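You operate a simulated robot arm through the tools that you are given. There is no shell and no other tool. Be economical: measure what you need, move in short steps, check, and stop when the job is done.

The job below is to be done with a simulated robot arm. You get a single attempt, and the scene is never put back.

TASK
Clean the splash and the smudge off the window-side mirror.
Fine: wet the blue cloth at the cold tap under it for the splash, buff the smudge with the grey one, which stays dry; tap off, both cloths go back.
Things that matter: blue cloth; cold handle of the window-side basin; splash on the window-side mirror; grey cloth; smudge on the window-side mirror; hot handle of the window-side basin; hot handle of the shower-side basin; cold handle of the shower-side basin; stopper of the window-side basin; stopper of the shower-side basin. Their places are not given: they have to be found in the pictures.

Only the result counts: the job must be done as asked and must still hold three seconds after the hand-in. Knocking over, shifting, dropping, spilling or breaking anything else fails it. Flat cloth is picked up by pressing the open fingertips on it (5 to 10 N) and closing them slowly along it; thin cloth reads only 2 to 8 mm in the jaws.

THE ROBOT
A 6-joint arm with a two-finger parallel gripper, fixed in place. Base frame: the origin is at the foot of the arm, x ahead of it, y to its left, z up. Readings come in m, degrees, newtons and seconds.
With the tool pointing down near the work surface it reaches from about 0.36 to 0.82 m from the base axis. Its first joint turns from -166.0 to 166.0 degrees. Payload 3.91 kg.
Tool frame: the origin (TCP) lies between the finger pads and is the grasp point; the fingertips stand 0.03 m ahead of it; z points along the fingers, y is the line along which they close. The gripper opens to 0.11 m. The fingers are 0.02 m wide and 0.01 m thick; the gripper's body (0.048 by 0.112 m) begins 0.055 m behind the TCP.
Orientation is told as [roll, pitch, yaw] about the base's x, y, z axes, in that order, counted from this pose: with the fingers straight down and closing along the base's y, the tool's x points along the base's -x, its y along +y and its z along -z.

THE INTERFACE
- The arm moves only by the tool send_rows. Its argument "commands" is a list of rows, each a list of 7 numbers: the shift along the tool's x, y, z in units of 100 mm (1.0 is 100 mm), then the turn, a rotation vector about the tool's x, y, z in units of 60 degrees (1.0 is 60 degrees), then the finger opening in m, from 0 to 0.11. In form: [[x, y, z, ax, ay, az, fingers], ...]. A call has 1 to 8 rows; each row is the pose to reach, as a shift and turn from the pose commanded when the call began, along the tool's axes at that moment. A call with a number of a shift or a turn outside -1 to 1 is refused whole. Each row takes 0.2 s and may step no farther than 0.05 m and 8.6 degrees from the row before; otherwise, or with a gripper value out of range, the whole call is refused. Where a pose cannot be reached the arm comes as near as it can. A force on the tool above 50 N (or 10 N above the force at the start of the call, whichever is more), or a blocked arm, ends the call early, and 0.2 s more pass. The fingers move at their own pace (about 0.045 m/s each) and stop on an object; they squeeze with about 45 N. The grip force told is the motor's: it shows also when the fingers shut on nothing. Time passes only in rows, and 0.2 s behind the last, so rows that repeat a pose let the fingers close. The reply holds the time, the measured pose of the TCP, the force on the tool along the base axes, the opening and the grip force, in the units named above and with some noise, and new pictures: "views" is both (left out), scene, wrist or none.
- Cameras (640 x 400 px; columns grow to the right, rows downward): "scene" is fixed at [0.2194, 0.6476, 1.7936]; the picture's right is [-0.79, -0.61, 0.00], its down [-0.52, 0.68, -0.51] and it looks along [0.31, -0.41, -0.86] (base axes); focal length 344 px, centre (320, 200). "wrist" rides on the gripper at [0.077, 0.007, -0.114] in the tool frame; the picture's right is [-0.09, 1.00, 0.00], its down [-0.80, -0.07, -0.59] and it looks along [-0.59, -0.05, 0.80] (tool axes); focal length 270 px, centre (320, 200).
- lift_body(by): slides the trunk up (or, below 0, down) by that many m; the arm rides with it, the base frame stays. It gives what a move gives, with no picture.
- point_at(camera, pixels): there is no depth. For up to 12 entries [column, row, z] of the newest picture of that camera ("zoom" is the newest enlarged one), the place [x, y] in the base frame at which the ray of that pixel passes the height z, good to about 0.003 m. It takes no simulated time.
- zoom(camera, box): a new picture of the part [left, top, right, bottom] of that camera's present view, enlarged. It takes no simulated time.
- job_done(): hands the job in; it is judged then, once.

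Work in short steps. Measure before you move; look again where a grasp or a placing could have gone wrong, and mend it. You have 80 turns and 170 pictures in all, those below and enlarged ones among them. Open the gripper and draw the arm clear of the work before you hand the job in, unless the task says otherwise; then end with one line.

The tools are called as a command line: name --pt "numbers of a row" for each row, then --argument value for the rest, lists and objects as JSON in quotes. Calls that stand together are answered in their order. send_rows: Moves the arm, as the interface text tells. Its arguments: {"type":"object","properties":{"commands":{"type":"array"},"views":{"type":"string","enum":["both","scene","wrist","none"]}},"required":["commands"]} The other tools are called the same way: lift_body (by) slides the trunk up or down; point_at (camera, pixels) gives the place at which the rays of pixels pass given heights; zoom (camera, box) takes an enlarged picture of a part of a camera's view; job_done () hands the job in.

At the start:

```text
clock: 0.0
position: [0.3303, 0.2745, 1.4409]
tcp_rot: [0.0, 0.0, 0.1]
ft_force: [0.2, 0.5, 0.2]
gripper_width: 0.11
grip_force: 0.0
trunk travel left (down, up): [-0.488, 0.122]
```

scene: 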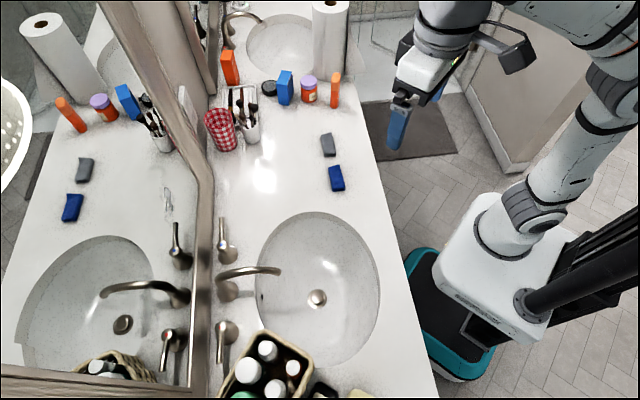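
wrist: 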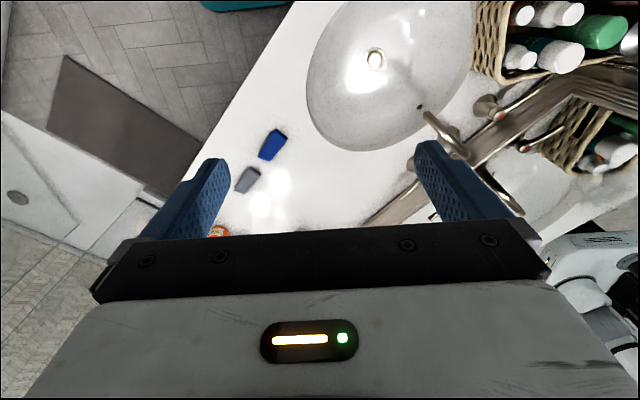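

The pictures show the cloths near (328,145) and (336,178), the near basin at (317,297), and the mirror on the left. I'll enlarge the parts and measure at counter height.

zoom --camera "scene" --box '[180, 180, 400, 400]'

zoom --camera "scene" --box '[0, 100, 220, 400]'

zoom --camera "scene" --box '[180, 0, 400, 200]'

point_at --camera "scene" --pixels '[[328, 145, 0.88], [336, 178, 0.88], [317, 297, 0.8], [222, 255, 0.95], [222, 340, 0.95], [228, 285, 0.9], [275, 270, 1.0], [380, 200, 0.88], [205, 380, 0.88], [213, 180, 0.88], [440, 395, 0.88], [190, 80, 0.88]]'

```text
1.82 times, centred on (290, 290) of scene
```

zoom: 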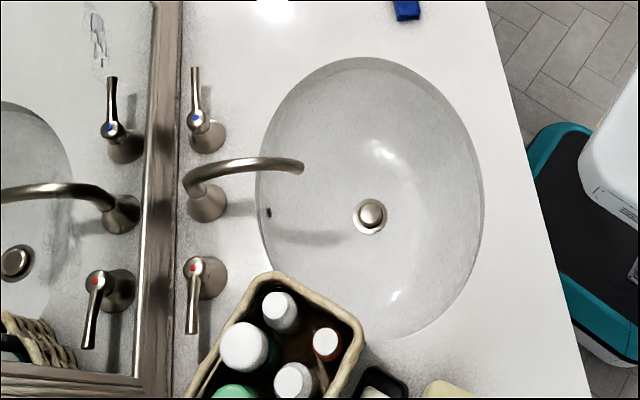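

```text
1.33 times, centred on (110, 250) of scene
```

zoom: 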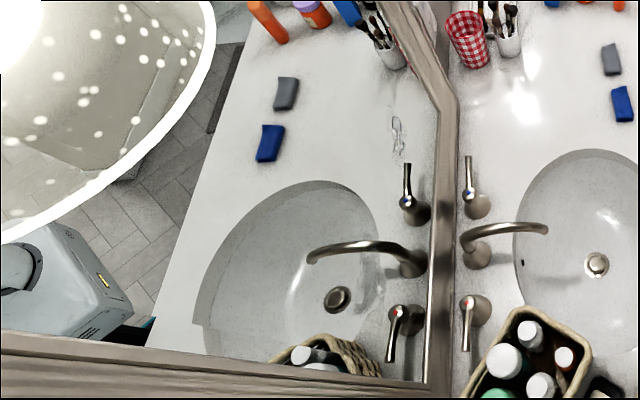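

```text
2.00 times, centred on (290, 100) of scene
```

zoom: 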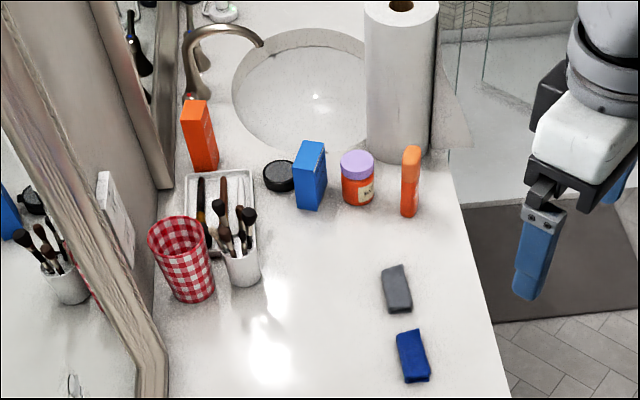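

```text
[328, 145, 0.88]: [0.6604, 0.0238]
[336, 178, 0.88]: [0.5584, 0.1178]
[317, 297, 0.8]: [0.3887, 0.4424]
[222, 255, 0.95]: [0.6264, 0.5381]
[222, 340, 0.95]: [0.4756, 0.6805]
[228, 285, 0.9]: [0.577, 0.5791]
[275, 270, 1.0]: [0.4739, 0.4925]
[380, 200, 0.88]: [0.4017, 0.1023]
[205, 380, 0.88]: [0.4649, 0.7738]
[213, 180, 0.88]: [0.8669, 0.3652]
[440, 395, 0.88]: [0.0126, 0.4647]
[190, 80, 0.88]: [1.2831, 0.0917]
```

The counter lies at roughly 45° to the base and the near basin seems to be the window-side one, since shower glass shows at the far end. I'll enlarge the mark near (168,200), look for the smudge, and use reflected points to fix the mirror plane.

zoom --camera "scene" --box '[120, 150, 220, 230]'

zoom --camera "scene" --box '[60, 220, 220, 400]'

zoom --camera "scene" --box '[0, 60, 180, 220]'

point_at --camera "scene" --pixels '[[85, 170, 0.88], [73, 208, 0.88], [123, 324, 0.8], [328, 145, 0.89], [336, 178, 0.89], [317, 297, 0.8], [168, 200, 1.1], [168, 200, 1.2], [168, 200, 1.0]]'

```text
5.00 times, centred on (170, 190) of scene
```

zoom: 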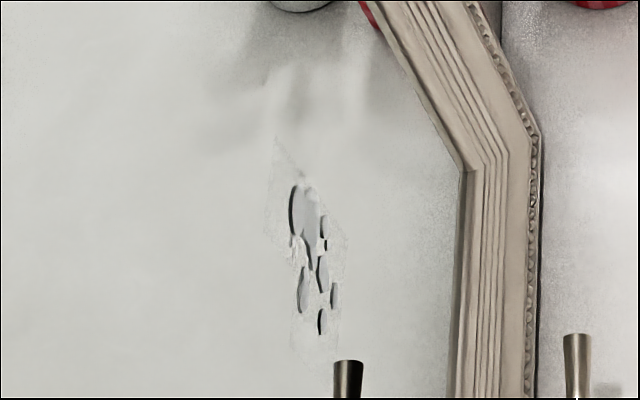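

```text
2.22 times, centred on (140, 310) of scene
```

zoom: 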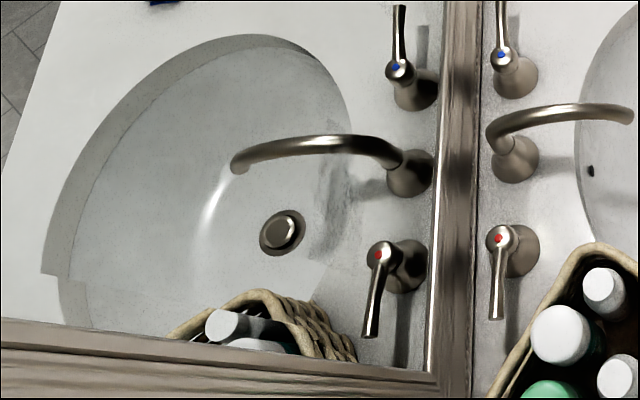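

```text
2.50 times, centred on (90, 140) of scene
```

zoom: 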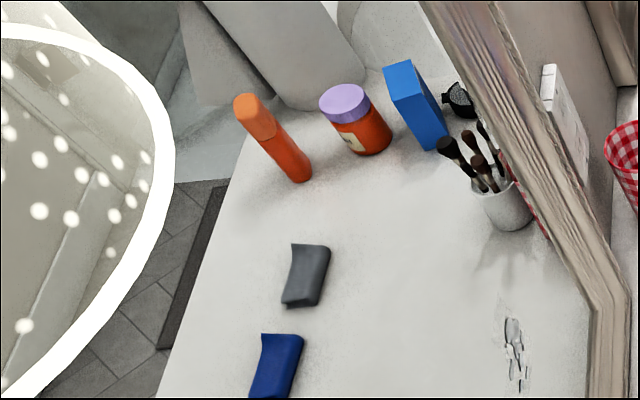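

```text
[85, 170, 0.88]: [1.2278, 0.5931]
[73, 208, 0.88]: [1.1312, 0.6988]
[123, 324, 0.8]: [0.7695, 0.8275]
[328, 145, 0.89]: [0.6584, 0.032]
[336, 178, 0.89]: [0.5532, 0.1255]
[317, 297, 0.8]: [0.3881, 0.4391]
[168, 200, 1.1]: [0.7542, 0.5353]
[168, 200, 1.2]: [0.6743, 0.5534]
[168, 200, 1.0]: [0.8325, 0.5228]
```

The mirror plane comes out at about x+y = 1.25 (normal ≈ (0.707,0.707)) and the splash at about (0.705,0.546,1.16). A hazy patch near (144,306) may be the smudge, so I'll enlarge it.

zoom --camera "scene" --box '[105, 265, 185, 345]'

point_at --camera "scene" --pixels '[[144, 305, 1.0], [144, 305, 1.1], [144, 305, 1.2], [159, 177, 1.15], [176, 224, 1.15], [159, 177, 1.25], [176, 224, 1.05], [168, 375, 1.0], [205, 175, 1.0]]'

zoom --camera "scene" --box '[295, 120, 375, 200]'

zoom --camera "scene" --box '[200, 205, 300, 305]'

```text
5.00 times, centred on (145, 305) of scene
```

zoom: 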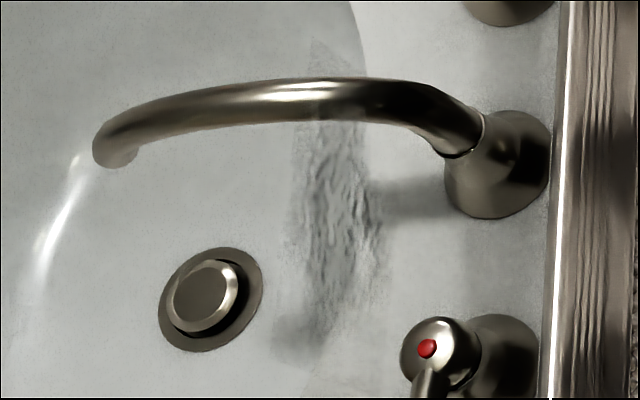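

```text
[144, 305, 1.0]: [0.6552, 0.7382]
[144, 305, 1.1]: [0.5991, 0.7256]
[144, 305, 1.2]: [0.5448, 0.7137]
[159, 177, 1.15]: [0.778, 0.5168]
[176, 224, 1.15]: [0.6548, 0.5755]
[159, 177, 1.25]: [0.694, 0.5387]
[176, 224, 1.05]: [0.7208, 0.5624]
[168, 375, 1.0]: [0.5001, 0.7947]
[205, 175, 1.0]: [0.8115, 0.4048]
```

```text
5.00 times, centred on (335, 160) of scene
```

zoom: 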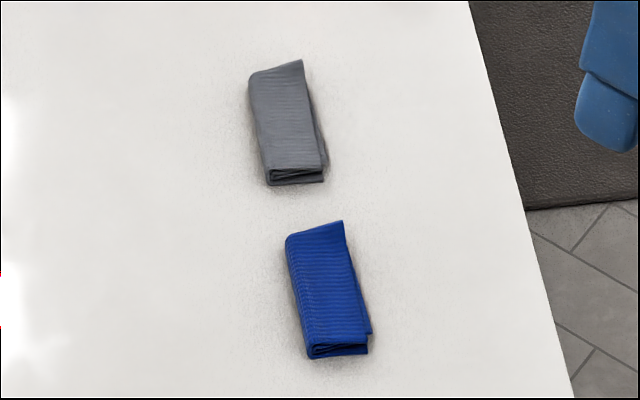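

```text
4.00 times, centred on (250, 255) of scene
```

zoom: 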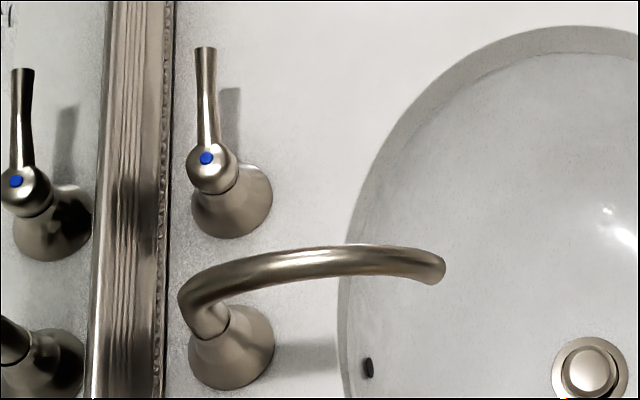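

The smudge is the dark haze at pixels about x 139–158, y 273–335 of the scene. Now I measure handle knob, lever tip and spout tip (real and reflected) and the cloth corners.

point_at --camera "scene" --pixels '[[221.75, 245, 0.95], [173.75, 250.5, 0.95], [221.75, 245, 1.0], [173.75, 250.5, 1.0], [221.25, 217.5, 0.95], [175.5, 222.5, 0.95], [221.25, 217.5, 1.0], [175.5, 222.5, 1.0], [279.5, 272.5, 1.0], [103.4, 295, 1.0], [279.5, 272.5, 0.95], [103.4, 295, 0.95]]'

point_at --camera "scene" --pixels '[[328.4, 167.4, 0.89], [339.4, 164.4, 0.89], [345, 189, 0.885], [333, 191.4, 0.885], [321, 135, 0.89], [331, 132, 0.89], [336, 155.5, 0.885], [324, 157, 0.885], [142, 273, 1.23], [148, 335, 1.15], [139, 310, 1.2], [158, 310, 1.2]]'

```text
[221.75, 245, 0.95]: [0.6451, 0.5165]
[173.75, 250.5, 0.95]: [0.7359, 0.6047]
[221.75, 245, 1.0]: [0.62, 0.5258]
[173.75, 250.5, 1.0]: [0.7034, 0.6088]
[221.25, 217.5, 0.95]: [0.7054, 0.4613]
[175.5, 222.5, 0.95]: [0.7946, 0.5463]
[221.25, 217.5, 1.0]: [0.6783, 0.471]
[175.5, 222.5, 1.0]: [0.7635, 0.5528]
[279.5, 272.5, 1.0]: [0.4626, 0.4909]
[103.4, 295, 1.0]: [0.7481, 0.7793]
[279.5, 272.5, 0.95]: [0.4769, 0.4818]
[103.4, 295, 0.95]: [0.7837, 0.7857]
```

```text
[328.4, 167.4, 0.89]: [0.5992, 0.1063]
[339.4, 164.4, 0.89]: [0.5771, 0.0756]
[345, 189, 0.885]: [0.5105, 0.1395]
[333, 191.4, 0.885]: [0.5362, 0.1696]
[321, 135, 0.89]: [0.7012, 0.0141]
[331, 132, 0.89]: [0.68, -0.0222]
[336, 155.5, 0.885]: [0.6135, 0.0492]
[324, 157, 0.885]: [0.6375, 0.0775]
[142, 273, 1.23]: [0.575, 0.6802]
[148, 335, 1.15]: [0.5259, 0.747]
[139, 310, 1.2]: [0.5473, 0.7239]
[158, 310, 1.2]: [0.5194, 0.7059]
```

The lever is at about z 0.95 from (0.645,0.517) to (0.705,0.461). The spout tip is at (0.47,0.486,0.975), blue cloth centre (0.556,0.123) and grey centre (0.658,0.030). I turn the tool to yaw 45° facing the mirror and look.

send_rows --pt "-0.167 0.167 0.167 0 0 -0.125 0.11" --pt "-0.333 0.333 0.333 0 0 -0.25 0.11" --pt "-0.5 0.5 0.5 0 0 -0.375 0.08" --pt "-0.667 0.667 0.667 0 0 -0.5 0.05" --pt "-0.833 0.833 0.833 0 0 -0.625 0.02" --pt "-1 1 1 0 0 -0.75 0.0" --pt "-1 1 1 0 0 -0.75 0.0"

```text
clock: 1.6
position: [0.4298, 0.3742, 1.3391]
tcp_rot: [0.1, 0.0, 45.1]
ft_force: [-1.6, 0.3, -0.3]
gripper_width: 0.0067
grip_force: 0.0
trunk travel left (down, up): [-0.488, 0.122]
```

scene: 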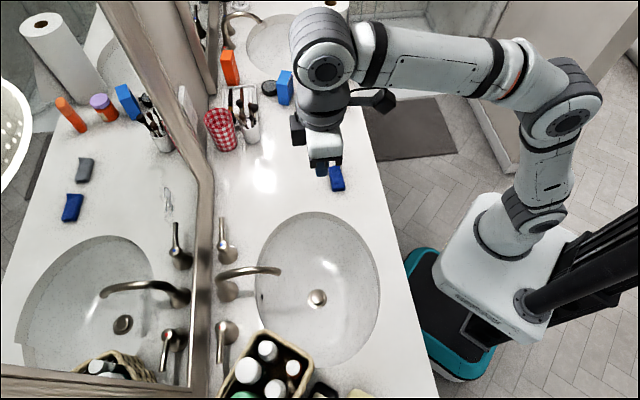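
wrist: 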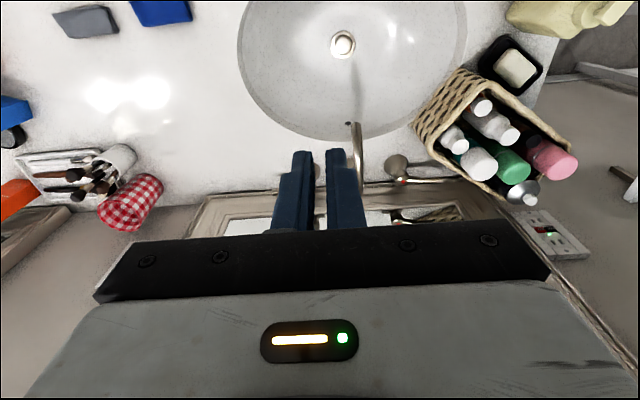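

The wrist view shows the frame's lower rail at about row 195 and the basin clear. I measure the rail's inner and outer edges to know the clearance behind the lever.

point_at --camera "scene" --pixels '[[196.6, 290, 0.95], [196.6, 290, 1.0], [196.6, 290, 1.05], [212, 290, 0.88], [212, 290, 0.92], [212, 290, 0.96], [200, 200, 1.0], [213, 200, 0.92]]'

zoom --camera "wrist" --box '[180, 120, 520, 240]'

zoom --camera "scene" --box '[180, 190, 260, 290]'

```text
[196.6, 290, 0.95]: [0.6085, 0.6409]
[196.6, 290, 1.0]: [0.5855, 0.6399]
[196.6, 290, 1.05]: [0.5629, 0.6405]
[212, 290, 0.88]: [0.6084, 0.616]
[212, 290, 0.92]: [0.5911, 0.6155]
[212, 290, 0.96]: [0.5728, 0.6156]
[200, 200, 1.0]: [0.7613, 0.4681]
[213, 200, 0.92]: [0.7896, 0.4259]
```

```text
1.88 times, centred on (350, 180) of wrist
```

zoom: 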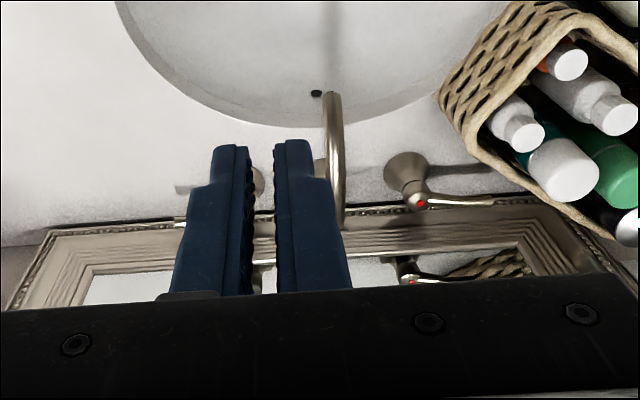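

```text
4.00 times, centred on (220, 240) of scene
```

zoom: 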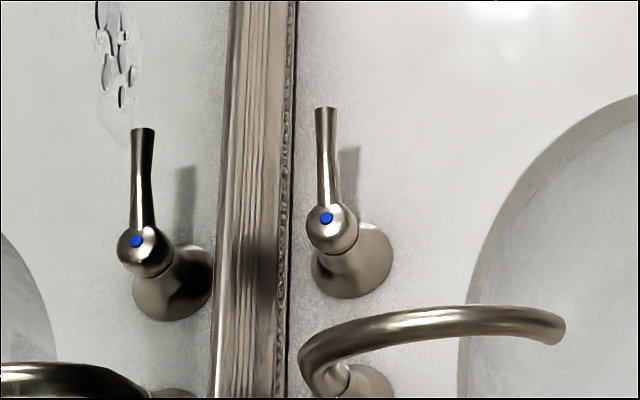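

The lower rail stands about 26 mm out, leaving ~30 mm behind the lever. I move the closed fingers above the gap, tilted 20° forward so they can hook the lever from behind.

send_rows --pt "-0.25 -0.125 0.25 0 0 0 0" --pt "-0.5 -0.25 0.5 0 0 0 0" --pt "-0.75 -0.375 0.75 0 0 0 0" --pt "-1 -0.5 1 0 0 0 0" --views "none"

send_rows --pt "-0.25 -0.125 0.25 0 0 0 0" --pt "-0.5 -0.25 0.5 0 0 0 0" --pt "-0.75 -0.375 0.75 0 0 0 0" --pt "-1 -0.5 1 0 0 0 0" --views "none"

send_rows --pt "-0.11 -0.043 0.24 0 -0.111 0 0" --pt "-0.23 -0.087 0.49 0 -0.222 0 0" --pt "-0.344 -0.13 0.73 0 -0.333 0 0" --pt "-0.344 -0.13 0.73 0 -0.333 0 0"

```text
clock: 2.6
position: [0.5384, 0.4094, 1.2395]
tcp_rot: [0.0, 0.2, 45.0]
ft_force: [-0.3, 0.4, 0.2]
gripper_width: 0.0001
grip_force: 38.1
trunk travel left (down, up): [-0.488, 0.122]
```

```text
clock: 3.6
position: [0.6324, 0.4358, 1.1377]
tcp_rot: [0.0, -0.2, 45.0]
ft_force: [0.2, 0.1, 1.2]
gripper_width: 0.0
grip_force: 37.8
out of reach, approached as far as the arm can: row 4
trunk travel left (down, up): [-0.488, 0.122]
```

```text
clock: 4.6
position: [0.6608, 0.451, 1.0649]
tcp_rot: [-0.1, -20.4, 45.1]
ft_force: [-0.7, 0.1, 0.2]
gripper_width: 0.0002
grip_force: 37.5
out of reach, approached as far as the arm can: row 1
trunk travel left (down, up): [-0.488, 0.122]
```

scene: 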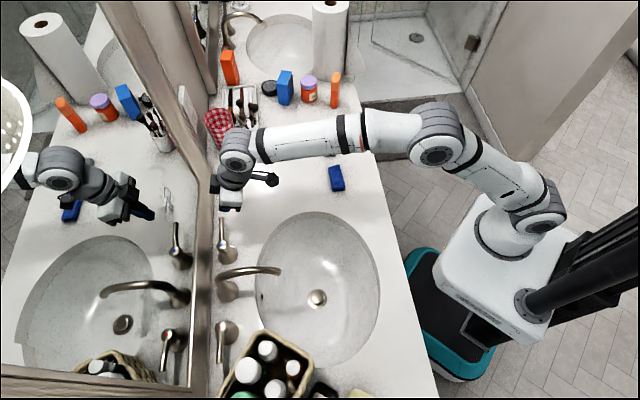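
wrist: 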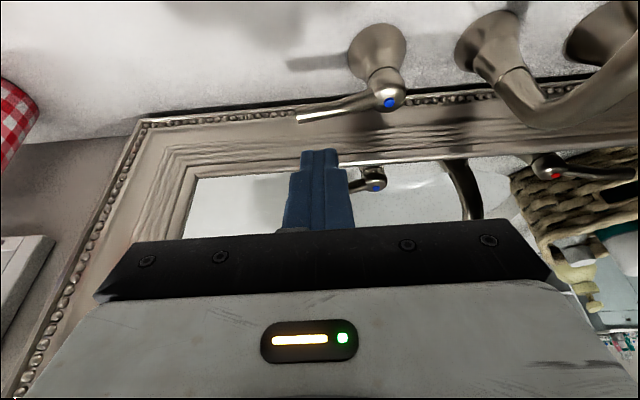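

The tool stopped ~17 mm short at the reach limit. I check the lever with wrist pixels (tip (299,116), knob (390,103)), then back off and lower the trunk 0.1 m to gain reach.

point_at --camera "wrist" --pixels '[[299, 116, 0.95], [388, 93, 0.95], [299, 116, 0.97], [388, 93, 0.97], [345, 106, 0.95], [280, 108, 0.9], [280, 165, 0.95]]'

send_rows --pt "0 0 -0.33 0 0 0 0" --pt "0 0 -0.66 0 0 0 0" --pt "0 0 -1 0 0 0 0" --pt "0 0 -1 0 0 0 0" --views "none"

lift_body --by -0.1

```text
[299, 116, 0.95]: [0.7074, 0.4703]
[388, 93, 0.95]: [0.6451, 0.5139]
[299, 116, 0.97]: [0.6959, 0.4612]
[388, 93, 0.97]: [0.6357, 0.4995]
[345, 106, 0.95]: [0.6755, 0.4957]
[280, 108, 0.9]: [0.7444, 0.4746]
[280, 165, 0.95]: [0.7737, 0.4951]
```

```text
clock: 5.6
position: [0.6419, 0.4296, 1.1582]
tcp_rot: [0.0, -20.0, 45.1]
ft_force: [0.4, 0.0, -0.8]
gripper_width: 0.0001
grip_force: 38.0
trunk travel left (down, up): [-0.488, 0.122]
```

```text
clock: 6.9
position: [0.6426, 0.4301, 1.057]
tcp_rot: [0.1, -20.0, 45.1]
ft_force: [-0.2, -0.3, 0.8]
gripper_width: 0.0
grip_force: 37.4
trunk travel left (down, up): [-0.388, 0.222]
```

After lowering, the tool is at (0.643,0.430,1.057). Now I go to just above the gap behind the lever (TCP (0.702,0.487,1.035)) and check reach.

send_rows --pt "-0.23 -0.006 0.16 0 0 0 0" --pt "-0.46 -0.012 0.32 0 0 0 0" --pt "-0.694 -0.018 0.487 0 0 0 0" --pt "-0.694 -0.018 0.487 0 0 0 0"

```text
clock: 7.9
position: [0.6944, 0.4813, 1.0332]
tcp_rot: [0.0, -19.8, 45.0]
ft_force: [-0.2, 0.2, -0.9]
gripper_width: 0.0002
grip_force: 37.9
out of reach, approached as far as the arm can: row 3, 4
trunk travel left (down, up): [-0.388, 0.222]
```

scene: 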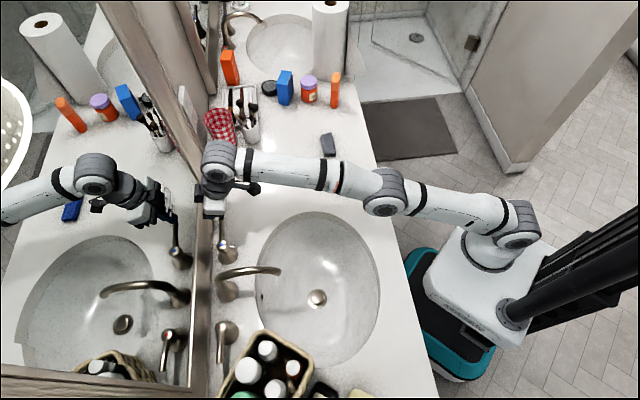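
wrist: 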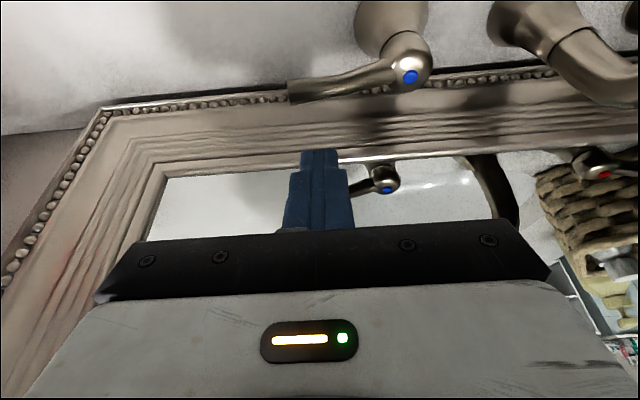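

Lower trunk gives more reach, but still slightly short. I raise the tool, lower the trunk another 0.1 m, and retry.

send_rows --pt "-0.02 0 -0.33 0 0 0 0" --pt "-0.04 0 -0.66 0 0 0 0" --pt "-0.06 0 -1 0 0 0 0" --pt "-0.06 0 -1 0 0 0 0" --views "none"

lift_body --by -0.1

```text
clock: 8.9
position: [0.6658, 0.4522, 1.1244]
tcp_rot: [0.0, -20.0, 45.0]
ft_force: [-1.1, 0.0, -0.2]
gripper_width: 0.0
grip_force: 37.7
out of reach, approached as far as the arm can: row 2, 3, 4
trunk travel left (down, up): [-0.388, 0.222]
```

```text
clock: 10.3
position: [0.6651, 0.4537, 1.0241]
tcp_rot: [0.0, -20.0, 45.1]
ft_force: [0.2, 0.9, 0.3]
gripper_width: 0.0
grip_force: 37.7
trunk travel left (down, up): [-0.288, 0.322]
```

Now to (0.702,0.487,1.01), just above the lever height and behind it.

send_rows --pt "-0.2 -0.012 0.15 0 0 0 0" --pt "-0.414 -0.025 0.3 0 0 0 0" --pt "-0.414 -0.025 0.3 0 0 0 0" --views "wrist"

```text
clock: 11.1
position: [0.6777, 0.4652, 0.9938]
tcp_rot: [0.0, -19.9, 45.0]
ft_force: [0.4, 1.3, -0.6]
gripper_width: 0.0
grip_force: 38.1
out of reach, approached as far as the arm can: row 1, 2, 3
trunk travel left (down, up): [-0.288, 0.322]
```

wrist: 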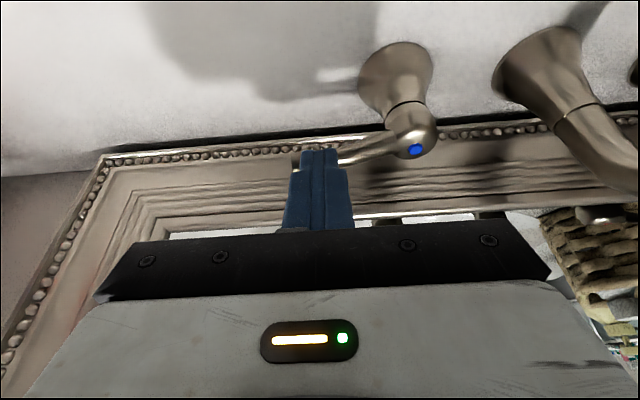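

Reach is shorter here, so more forward tilt is needed. I rise 40 mm, tilt to 35°, and re-read the pose.

send_rows --pt "-0.07 0 -0.19 0 0 0 0" --pt "-0.137 0 -0.376 0 -0.125 0 0" --pt "-0.137 0 -0.376 0 -0.25 0 0" --pt "-0.137 0 -0.376 0 -0.25 0 0" --views "none"

```text
clock: 12.1
position: [0.6774, 0.4664, 1.0364]
tcp_rot: [-0.1, -35.3, 45.0]
ft_force: [0.5, 1.2, -6.6]
gripper_width: 0.0
grip_force: 37.9
out of reach, approached as far as the arm can: row 1, 2, 3
trunk travel left (down, up): [-0.288, 0.322]
```

Tilt is 35.3°. Next I approach to (0.700,0.485,1.0), tips at ~0.975, still above the lever.

send_rows --pt "-0.01 -0.015 0.23 0 0 0 0" --pt "-0.025 -0.03 0.457 0 0 0 0" --pt "-0.025 -0.03 0.457 0 0 0 0"

```text
clock: 12.9
position: [0.6986, 0.4833, 0.9984]
tcp_rot: [0.0, -35.0, 45.0]
ft_force: [-0.3, 0.4, -0.2]
gripper_width: 0.0001
grip_force: 37.5
trunk travel left (down, up): [-0.288, 0.322]
```

scene: 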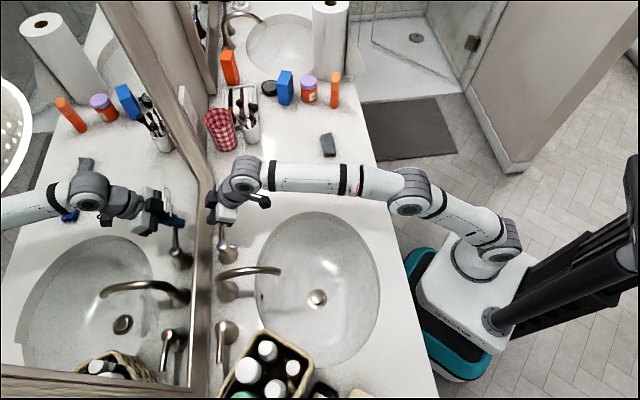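
wrist: 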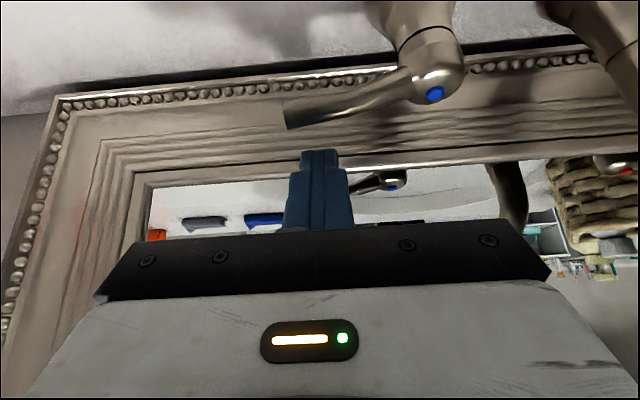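

The fingertips (319,152) lie behind the lever's outer third. I go straight down 28 mm.

send_rows --pt "0.05 0 0.08 0 0 0 0" --pt "0.1 0 0.16 0 0 0 0" --pt "0.155 0 0.235 0 0 0 0" --pt "0.155 0 0.235 0 0 0 0" --views "wrist"

zoom --camera "scene" --box '[170, 170, 270, 270]'

```text
clock: 13.9
position: [0.6989, 0.4827, 0.9732]
tcp_rot: [-0.1, -35.2, 45.1]
ft_force: [2.1, 0.7, 9.1]
gripper_width: 0.0
grip_force: 37.9
trunk travel left (down, up): [-0.288, 0.322]
```

wrist: 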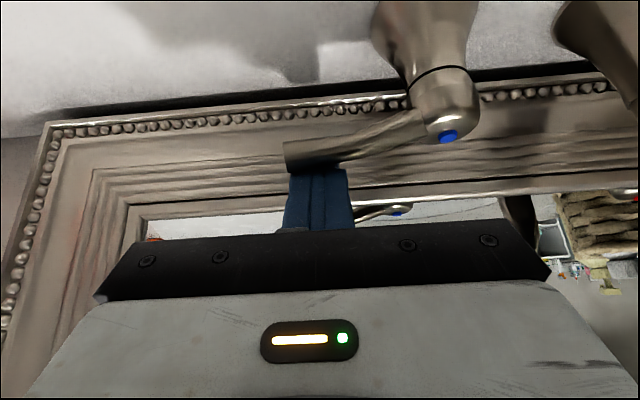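

```text
4.00 times, centred on (220, 220) of scene
```

zoom: 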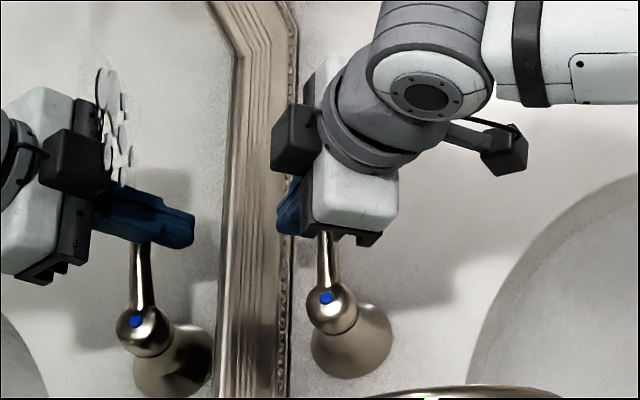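

The lever now hides the fingertips, so they are behind it. I pull toward the user along an arc about the knob (up to ~55°) and watch for water.

send_rows --pt "0.085 0.01 -0.06 0 0 0 0" --pt "0.168 0.036 -0.118 0 0 0 0" --pt "0.245 0.08 -0.172 0 0 0 0" --pt "0.316 0.14 -0.222 0 0 0 0" --pt "0.376 0.21 -0.264 0 0 0 0" --pt "0.376 0.21 -0.264 0 0 0 0"

zoom --camera "scene" --box '[190, 200, 340, 330]'

```text
clock: 15.3
position: [0.6551, 0.4664, 0.9712]
tcp_rot: [0.1, -34.8, 44.9]
ft_force: [0.9, -0.9, -0.1]
gripper_width: 0.0
grip_force: 37.6
trunk travel left (down, up): [-0.288, 0.322]
```

scene: 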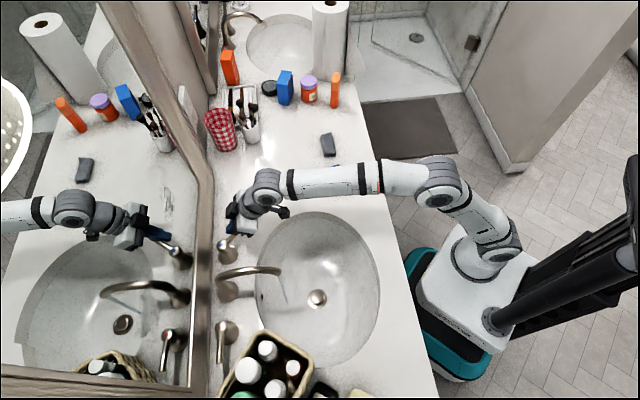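
wrist: 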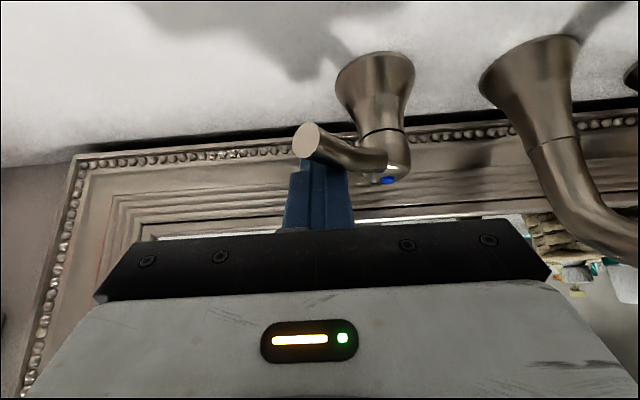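

```text
3.08 times, centred on (265, 265) of scene
```

zoom: 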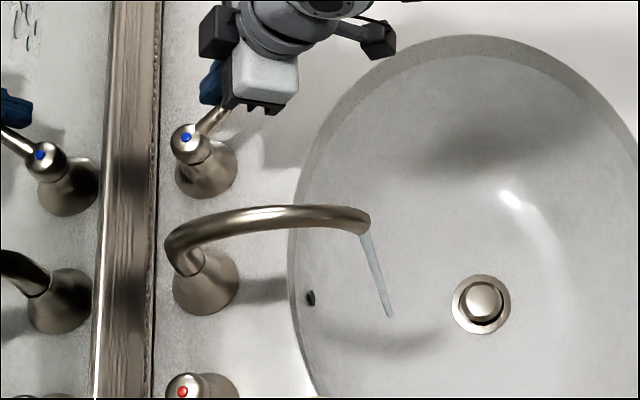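

Water runs from the spout as a thin stream, with the stopper raised. I back out upward, level the tool and travel toward the blue cloth.

send_rows --pt "-0.14 0 -0.205 0 0 0 0" --pt "-0.287 0 -0.41 0 0 0 0" --pt "-0.43 0 -0.615 0 0 0 0" --pt "-0.574 0 -0.819 0 0 0 0" --views "none"

send_rows --pt "0.164 -0.12 -0.115 0 0.117 0 0" --pt "0.328 -0.24 -0.23 0 0.233 0 0" --pt "0.49 -0.36 -0.344 0 0.35 0 0" --pt "0.655 -0.48 -0.46 0 0.466 0 0" --pt "0.819 -0.6 -0.574 0 0.583 0 0" --views "none"

send_rows --pt "0.33 -0.18 0 0 0 0 0.02" --pt "0.66 -0.36 0 0 0 0 0.04" --pt "1 -0.55 0 0 0 0 0.06" --pt "1 -0.55 0 0 0 0 0.06"

```text
clock: 16.3
position: [0.6536, 0.4686, 1.0704]
tcp_rot: [0.0, -35.0, 45.0]
ft_force: [0.3, 0.4, -0.7]
gripper_width: 0.0
grip_force: 37.6
trunk travel left (down, up): [-0.288, 0.322]
```

```text
clock: 17.5
position: [0.6158, 0.348, 1.0668]
tcp_rot: [-0.1, 0.1, 45.0]
ft_force: [-0.5, -0.9, 1.1]
gripper_width: 0.0
grip_force: 37.5
out of reach, approached as far as the arm can: row 4, 5
trunk travel left (down, up): [-0.288, 0.322]
```

```text
clock: 18.5
position: [0.5828, 0.24, 1.066]
tcp_rot: [0.1, 0.0, 45.0]
ft_force: [0.0, -0.5, -0.3]
gripper_width: 0.0598
grip_force: 0.1
trunk travel left (down, up): [-0.288, 0.322]
```

scene: 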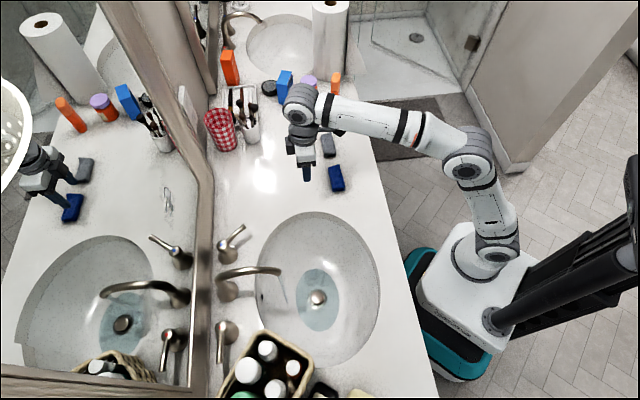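
wrist: 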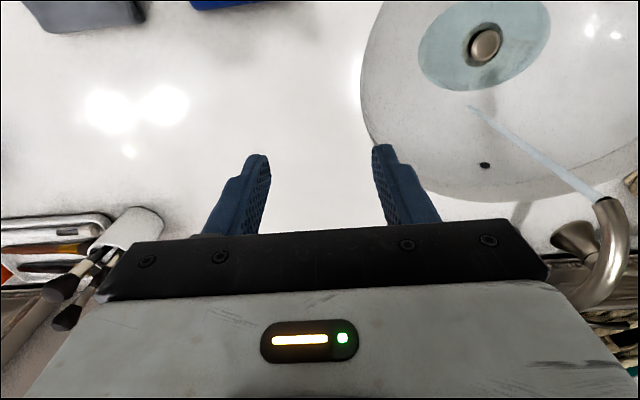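

A pool is forming in the basin, so I'll be quick and watch it. I move above the blue cloth with 50 mm opening.

send_rows --pt "0.33 -0.21 0.2 0 0 0 0.05" --pt "0.66 -0.42 0.5 0 0 0 0.05" --pt "1 -0.638 0.8 0 0 0 0.05" --pt "1 -0.638 1.0 0 0 0 0.05"

```text
refused: row 3 steps farther than a row can; nothing moved
```

The step was slightly too long; I resend with smaller rows.

send_rows --pt "0.25 -0.16 0.25 0 0 0 0.05" --pt "0.5 -0.32 0.5 0 0 0 0.05" --pt "0.75 -0.48 0.75 0 0 0 0.05" --pt "1 -0.638 1.0 0 0 0 0.05" --pt "1 -0.638 1.0 0 0 0 0.05"

```text
clock: 19.7
position: [0.5586, 0.1234, 0.9653]
tcp_rot: [0.0, -0.1, 44.9]
ft_force: [0.6, -0.6, 0.9]
gripper_width: 0.0502
grip_force: 0.0
trunk travel left (down, up): [-0.288, 0.322]
```

scene: 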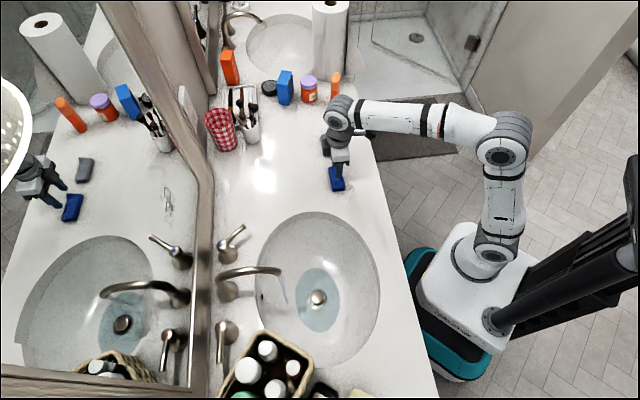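
wrist: 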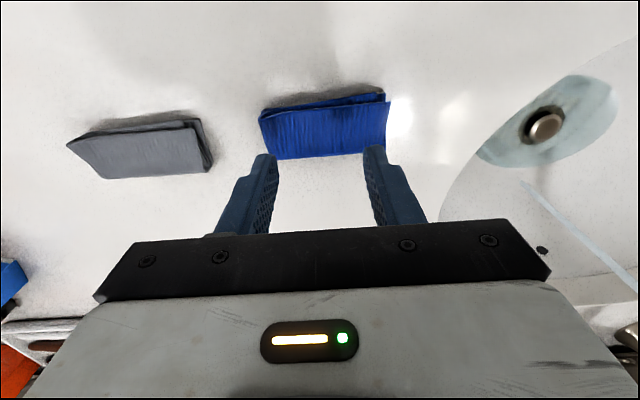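

The pool stays the same size, so it drains. I check the cloth centre from the wrist picture before pressing.

point_at --camera "wrist" --pixels '[[259, 117, 0.89], [389, 102, 0.89], [383, 150, 0.885], [276, 160, 0.885], [326, 130, 0.89]]'

zoom --camera "wrist" --box '[220, 60, 420, 180]'

```text
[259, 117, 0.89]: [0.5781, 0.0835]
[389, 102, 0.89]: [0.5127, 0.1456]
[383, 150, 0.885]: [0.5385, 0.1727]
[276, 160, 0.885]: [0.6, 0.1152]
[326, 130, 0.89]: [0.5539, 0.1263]
```

```text
3.20 times, centred on (320, 120) of wrist
```

zoom: 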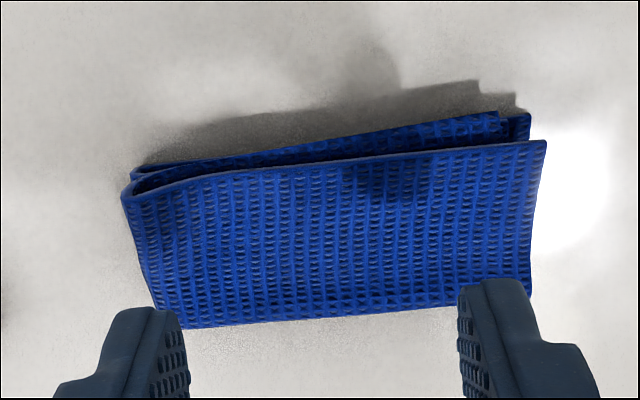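

Cloth centre is (0.557,0.129). I shift 6 mm and descend until tips are ~0.895.

send_rows --pt "-0.03 0.05 0.2 0 0 0 0.05" --pt "-0.03 0.05 0.35 0 0 0 0.05" --pt "-0.03 0.05 0.42 0 0 0 0.05" --pt "-0.03 0.05 0.42 0 0 0 0.05" --views "wrist"

```text
clock: 20.5
position: [0.5581, 0.13, 0.9362]
tcp_rot: [-0.7, -1.2, 45.0]
ft_force: [-5.8, 0.4, 24.2]
gripper_width: 0.0505
grip_force: 0.5
trunk travel left (down, up): [-0.288, 0.322]
stopped in row 4: the force on the tool passed its limit (the readings are from after the stop); the commanded pose is now the measured one
```

wrist: 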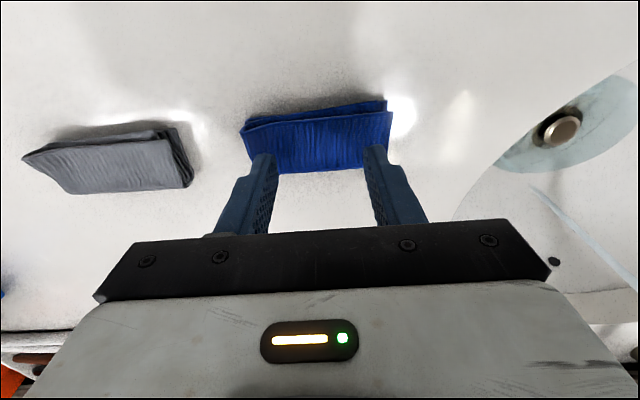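

Contact came at tips ≈0.906, so the cloth is thicker than I guessed and my aim is ~6 mm too far forward. I lift, correct, and press again gently.

send_rows --pt "0 0 -0.06 0 0.02 0 0.05" --pt "0.06 0.03 -0.06 0 0.02 0 0.05" --pt "0.06 0.03 -0.03 0 0.02 0 0.05" --pt "0.06 0.03 -0.03 0 0.02 0 0.05" --views "none"

```text
clock: 21.5
position: [0.5521, 0.1291, 0.9366]
tcp_rot: [-0.5, 0.2, 45.0]
ft_force: [5.2, 4.8, 24.0]
gripper_width: 0.0495
grip_force: 0.0
trunk travel left (down, up): [-0.288, 0.322]
```

Force reads 24 N at TCP 0.9366; I raise in millimetre steps toward 7 N.

send_rows --pt "0 0 -0.015 0 0 0 0.05" --pt "0 0 -0.015 0 0 0 0.05" --views "none"

```text
clock: 22.1
position: [0.5516, 0.1265, 0.9374]
tcp_rot: [-0.5, 0.5, 45.0]
ft_force: [1.8, 2.9, 13.8]
gripper_width: 0.0495
grip_force: 0.1
trunk travel left (down, up): [-0.288, 0.322]
```

At 13.8 N now; I ease up slightly and close slowly along the cloth.

send_rows --pt "0 0 -0.008 0 0 0 0.05" --pt "0 0 -0.008 0 0 0 0.044" --pt "0 0 -0.008 0 0 0 0.038" --pt "0 0 -0.008 0 0 0 0.032" --pt "0 0 -0.008 0 0 0 0.026" --pt "0 0 -0.008 0 0 0 0.02" --pt "0 0 -0.008 0 0 0 0.014" --pt "0 0 -0.008 0 0 0 0.008" --views "none"

send_rows --pt "0 0 0 0 0 0 0.004" --pt "0 0 0 0 0 0 0" --pt "0 0 0 0 0 0 0" --pt "0 0 0 0 0 0 0"

```text
clock: 23.9
position: [0.5536, 0.1279, 0.9377]
tcp_rot: [-0.6, 0.4, 45.0]
ft_force: [-0.2, 0.0, 2.3]
gripper_width: 0.0081
grip_force: 0.3
trunk travel left (down, up): [-0.288, 0.322]
```

```text
clock: 24.9
position: [0.5529, 0.1282, 0.9377]
tcp_rot: [-0.4, 0.4, 45.0]
ft_force: [0.0, -0.3, 0.4]
gripper_width: 0.0003
grip_force: 38.0
trunk travel left (down, up): [-0.288, 0.322]
```

scene: 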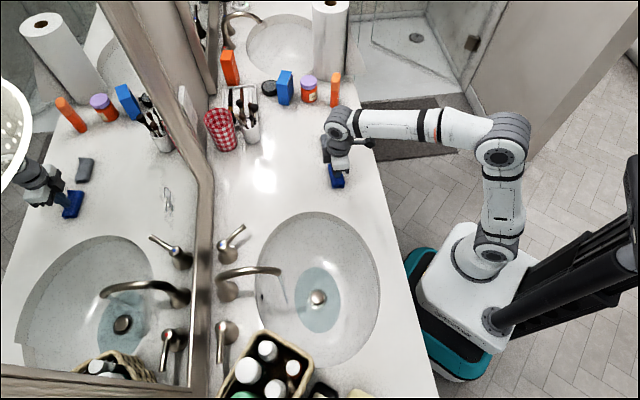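
wrist: 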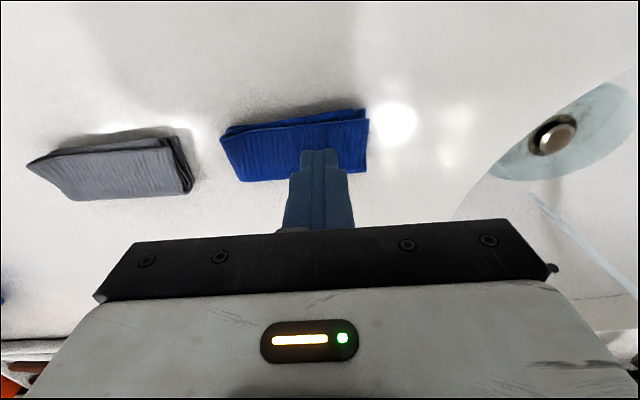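

The fingers shut on nothing (0.0003 m); the press was too light while closing, and the cloth slid ~15 mm toward the grey one. I measure where it is now.

point_at --camera "wrist" --pixels '[[222, 140, 0.9], [369, 121, 0.9], [240, 180, 0.885], [364, 170, 0.885], [295, 148, 0.9], [320, 152, 0.9], [188, 190, 0.885], [70, 198, 0.885]]'

zoom --camera "wrist" --box '[190, 90, 400, 200]'

```text
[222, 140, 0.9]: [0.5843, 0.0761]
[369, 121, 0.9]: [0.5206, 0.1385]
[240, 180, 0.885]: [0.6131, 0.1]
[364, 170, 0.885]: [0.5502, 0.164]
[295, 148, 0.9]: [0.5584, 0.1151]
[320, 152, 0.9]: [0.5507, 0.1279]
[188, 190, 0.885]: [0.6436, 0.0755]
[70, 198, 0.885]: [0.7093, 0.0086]
```

```text
3.05 times, centred on (295, 145) of wrist
```

zoom: 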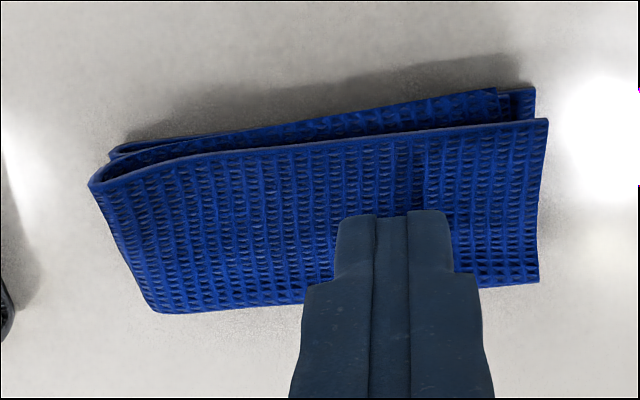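

The cloth centre is now about (0.567,0.1196). I lift 10 mm, open, centre on it, and press again.

send_rows --pt "0 0 -0.15 0 0 0 0.01" --pt "-0.04 -0.16 -0.15 0 0 0 0.03" --pt "-0.04 -0.16 -0.15 0 0 0 0.044" --pt "-0.04 -0.16 -0.15 0 0 0 0.044" --pt "-0.04 -0.16 -0.05 0 0 0 0.044" --pt "-0.04 -0.16 0.0 0 0 0 0.044" --pt "-0.04 -0.16 0.008 0 0 0 0.044" --pt "-0.04 -0.16 0.008 0 0 0 0.044" --views "wrist"

```text
clock: 26.7
position: [0.567, 0.1191, 0.9372]
tcp_rot: [-0.5, 0.3, 45.0]
ft_force: [0.4, 0.1, 5.6]
gripper_width: 0.0442
grip_force: 0.6
trunk travel left (down, up): [-0.288, 0.322]
```

wrist: 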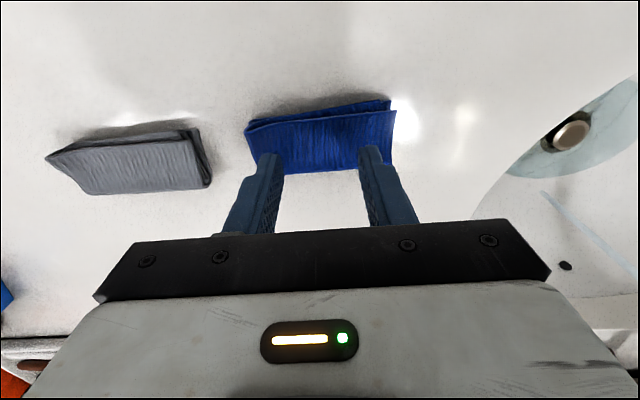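

5.6 N, both tips on the cloth. I close slowly while pressing a touch more.

send_rows --pt "0 0 0.005 0 0 0 0.041" --pt "0 0 0.005 0 0 0 0.038" --pt "0 0 0.006 0 0 0 0.035" --pt "0 0 0.006 0 0 0 0.032" --pt "0 0 0.007 0 0 0 0.029" --pt "0 0 0.007 0 0 0 0.026" --pt "0 0 0.008 0 0 0 0.023" --pt "0 0 0.008 0 0 0 0.02" --views "wrist"

```text
clock: 28.5
position: [0.5674, 0.1194, 0.937]
tcp_rot: [-0.5, 0.3, 45.0]
ft_force: [-1.8, 1.3, 10.4]
gripper_width: 0.0227
grip_force: 2.6
trunk travel left (down, up): [-0.288, 0.322]
```

wrist: 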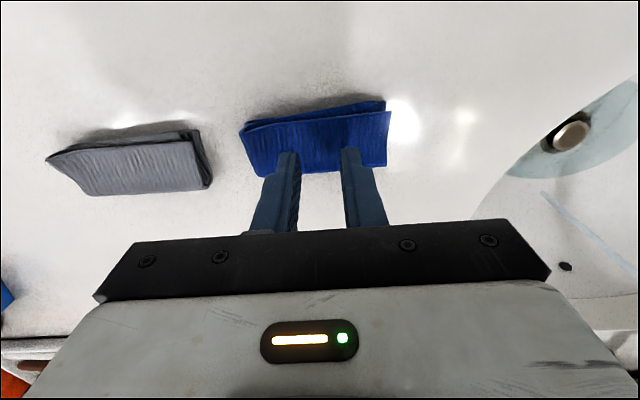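

Force 10.4 N and grip 2.6 N shows resistance. I finish closing slowly.

send_rows --pt "0 0 -0.002 0 0 0 0.018" --pt "0 0 -0.002 0 0 0 0.015" --pt "0 0 -0.002 0 0 0 0.012" --pt "0 0 -0.002 0 0 0 0.009" --pt "0 0 -0.002 0 0 0 0.006" --pt "0 0 -0.002 0 0 0 0.003" --pt "0 0 -0.002 0 0 0 0" --pt "0 0 -0.002 0 0 0 0" --views "wrist"

```text
clock: 30.3
position: [0.5668, 0.1189, 0.9375]
tcp_rot: [-0.4, 0.3, 45.0]
ft_force: [-1.7, 0.9, 6.4]
gripper_width: 0.0
grip_force: 37.8
trunk travel left (down, up): [-0.288, 0.322]
```

wrist: 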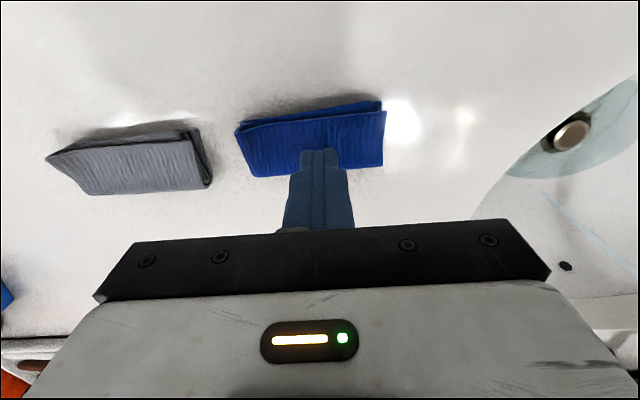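

Opening reads 0 again. I lift 60 mm to check whether anything is held.

send_rows --pt "0 0 -0.3 0 0 0 0" --pt "0 0 -0.6 0 0 0 0" --pt "0 0 -0.6 0 0 0 0"

zoom --camera "scene" --box '[295, 110, 385, 210]'

zoom --camera "wrist" --box '[200, 60, 420, 200]'

```text
clock: 31.1
position: [0.5692, 0.1188, 0.9979]
tcp_rot: [-0.4, 0.5, 45.0]
ft_force: [-0.8, -0.7, -0.9]
gripper_width: 0.0002
grip_force: 37.8
trunk travel left (down, up): [-0.288, 0.322]
```

scene: 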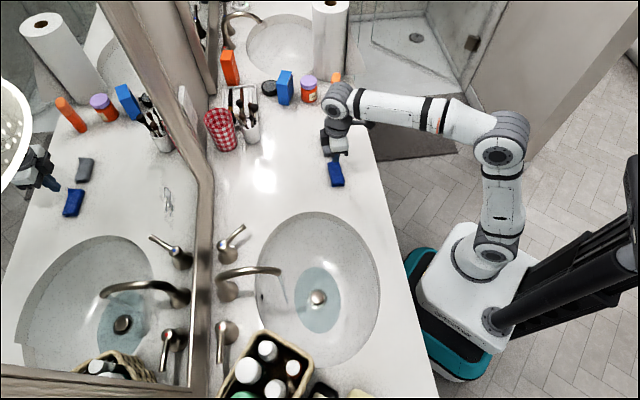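
wrist: 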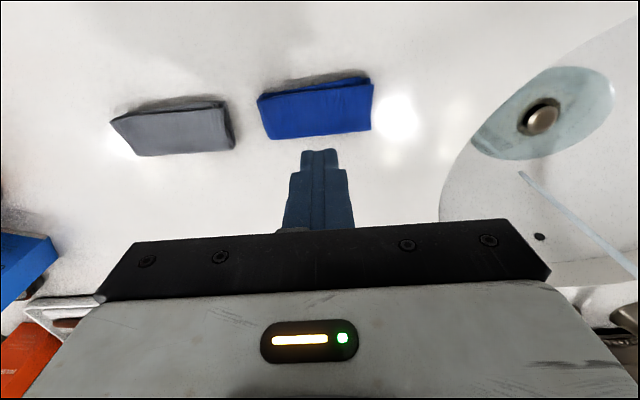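

```text
4.00 times, centred on (340, 160) of scene
```

zoom: 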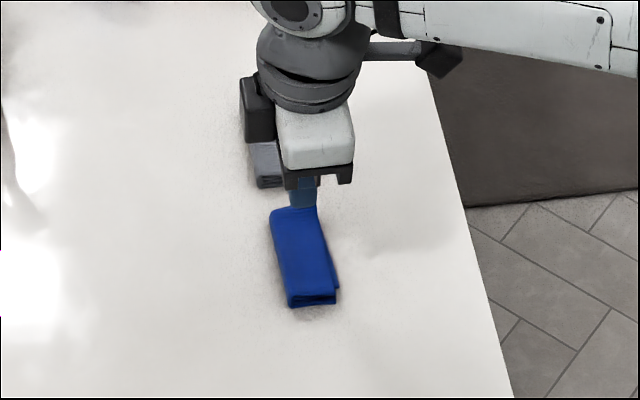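

```text
2.86 times, centred on (310, 130) of wrist
```

zoom: 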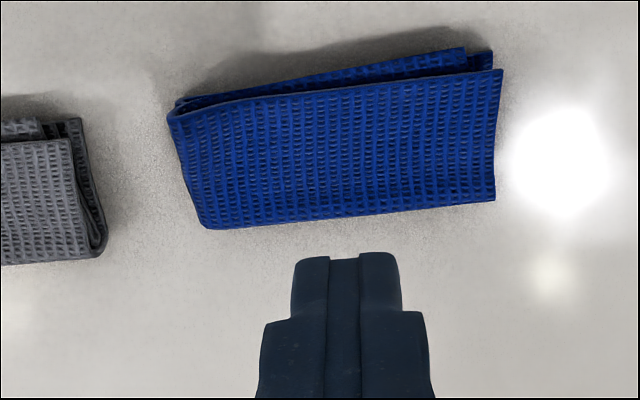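

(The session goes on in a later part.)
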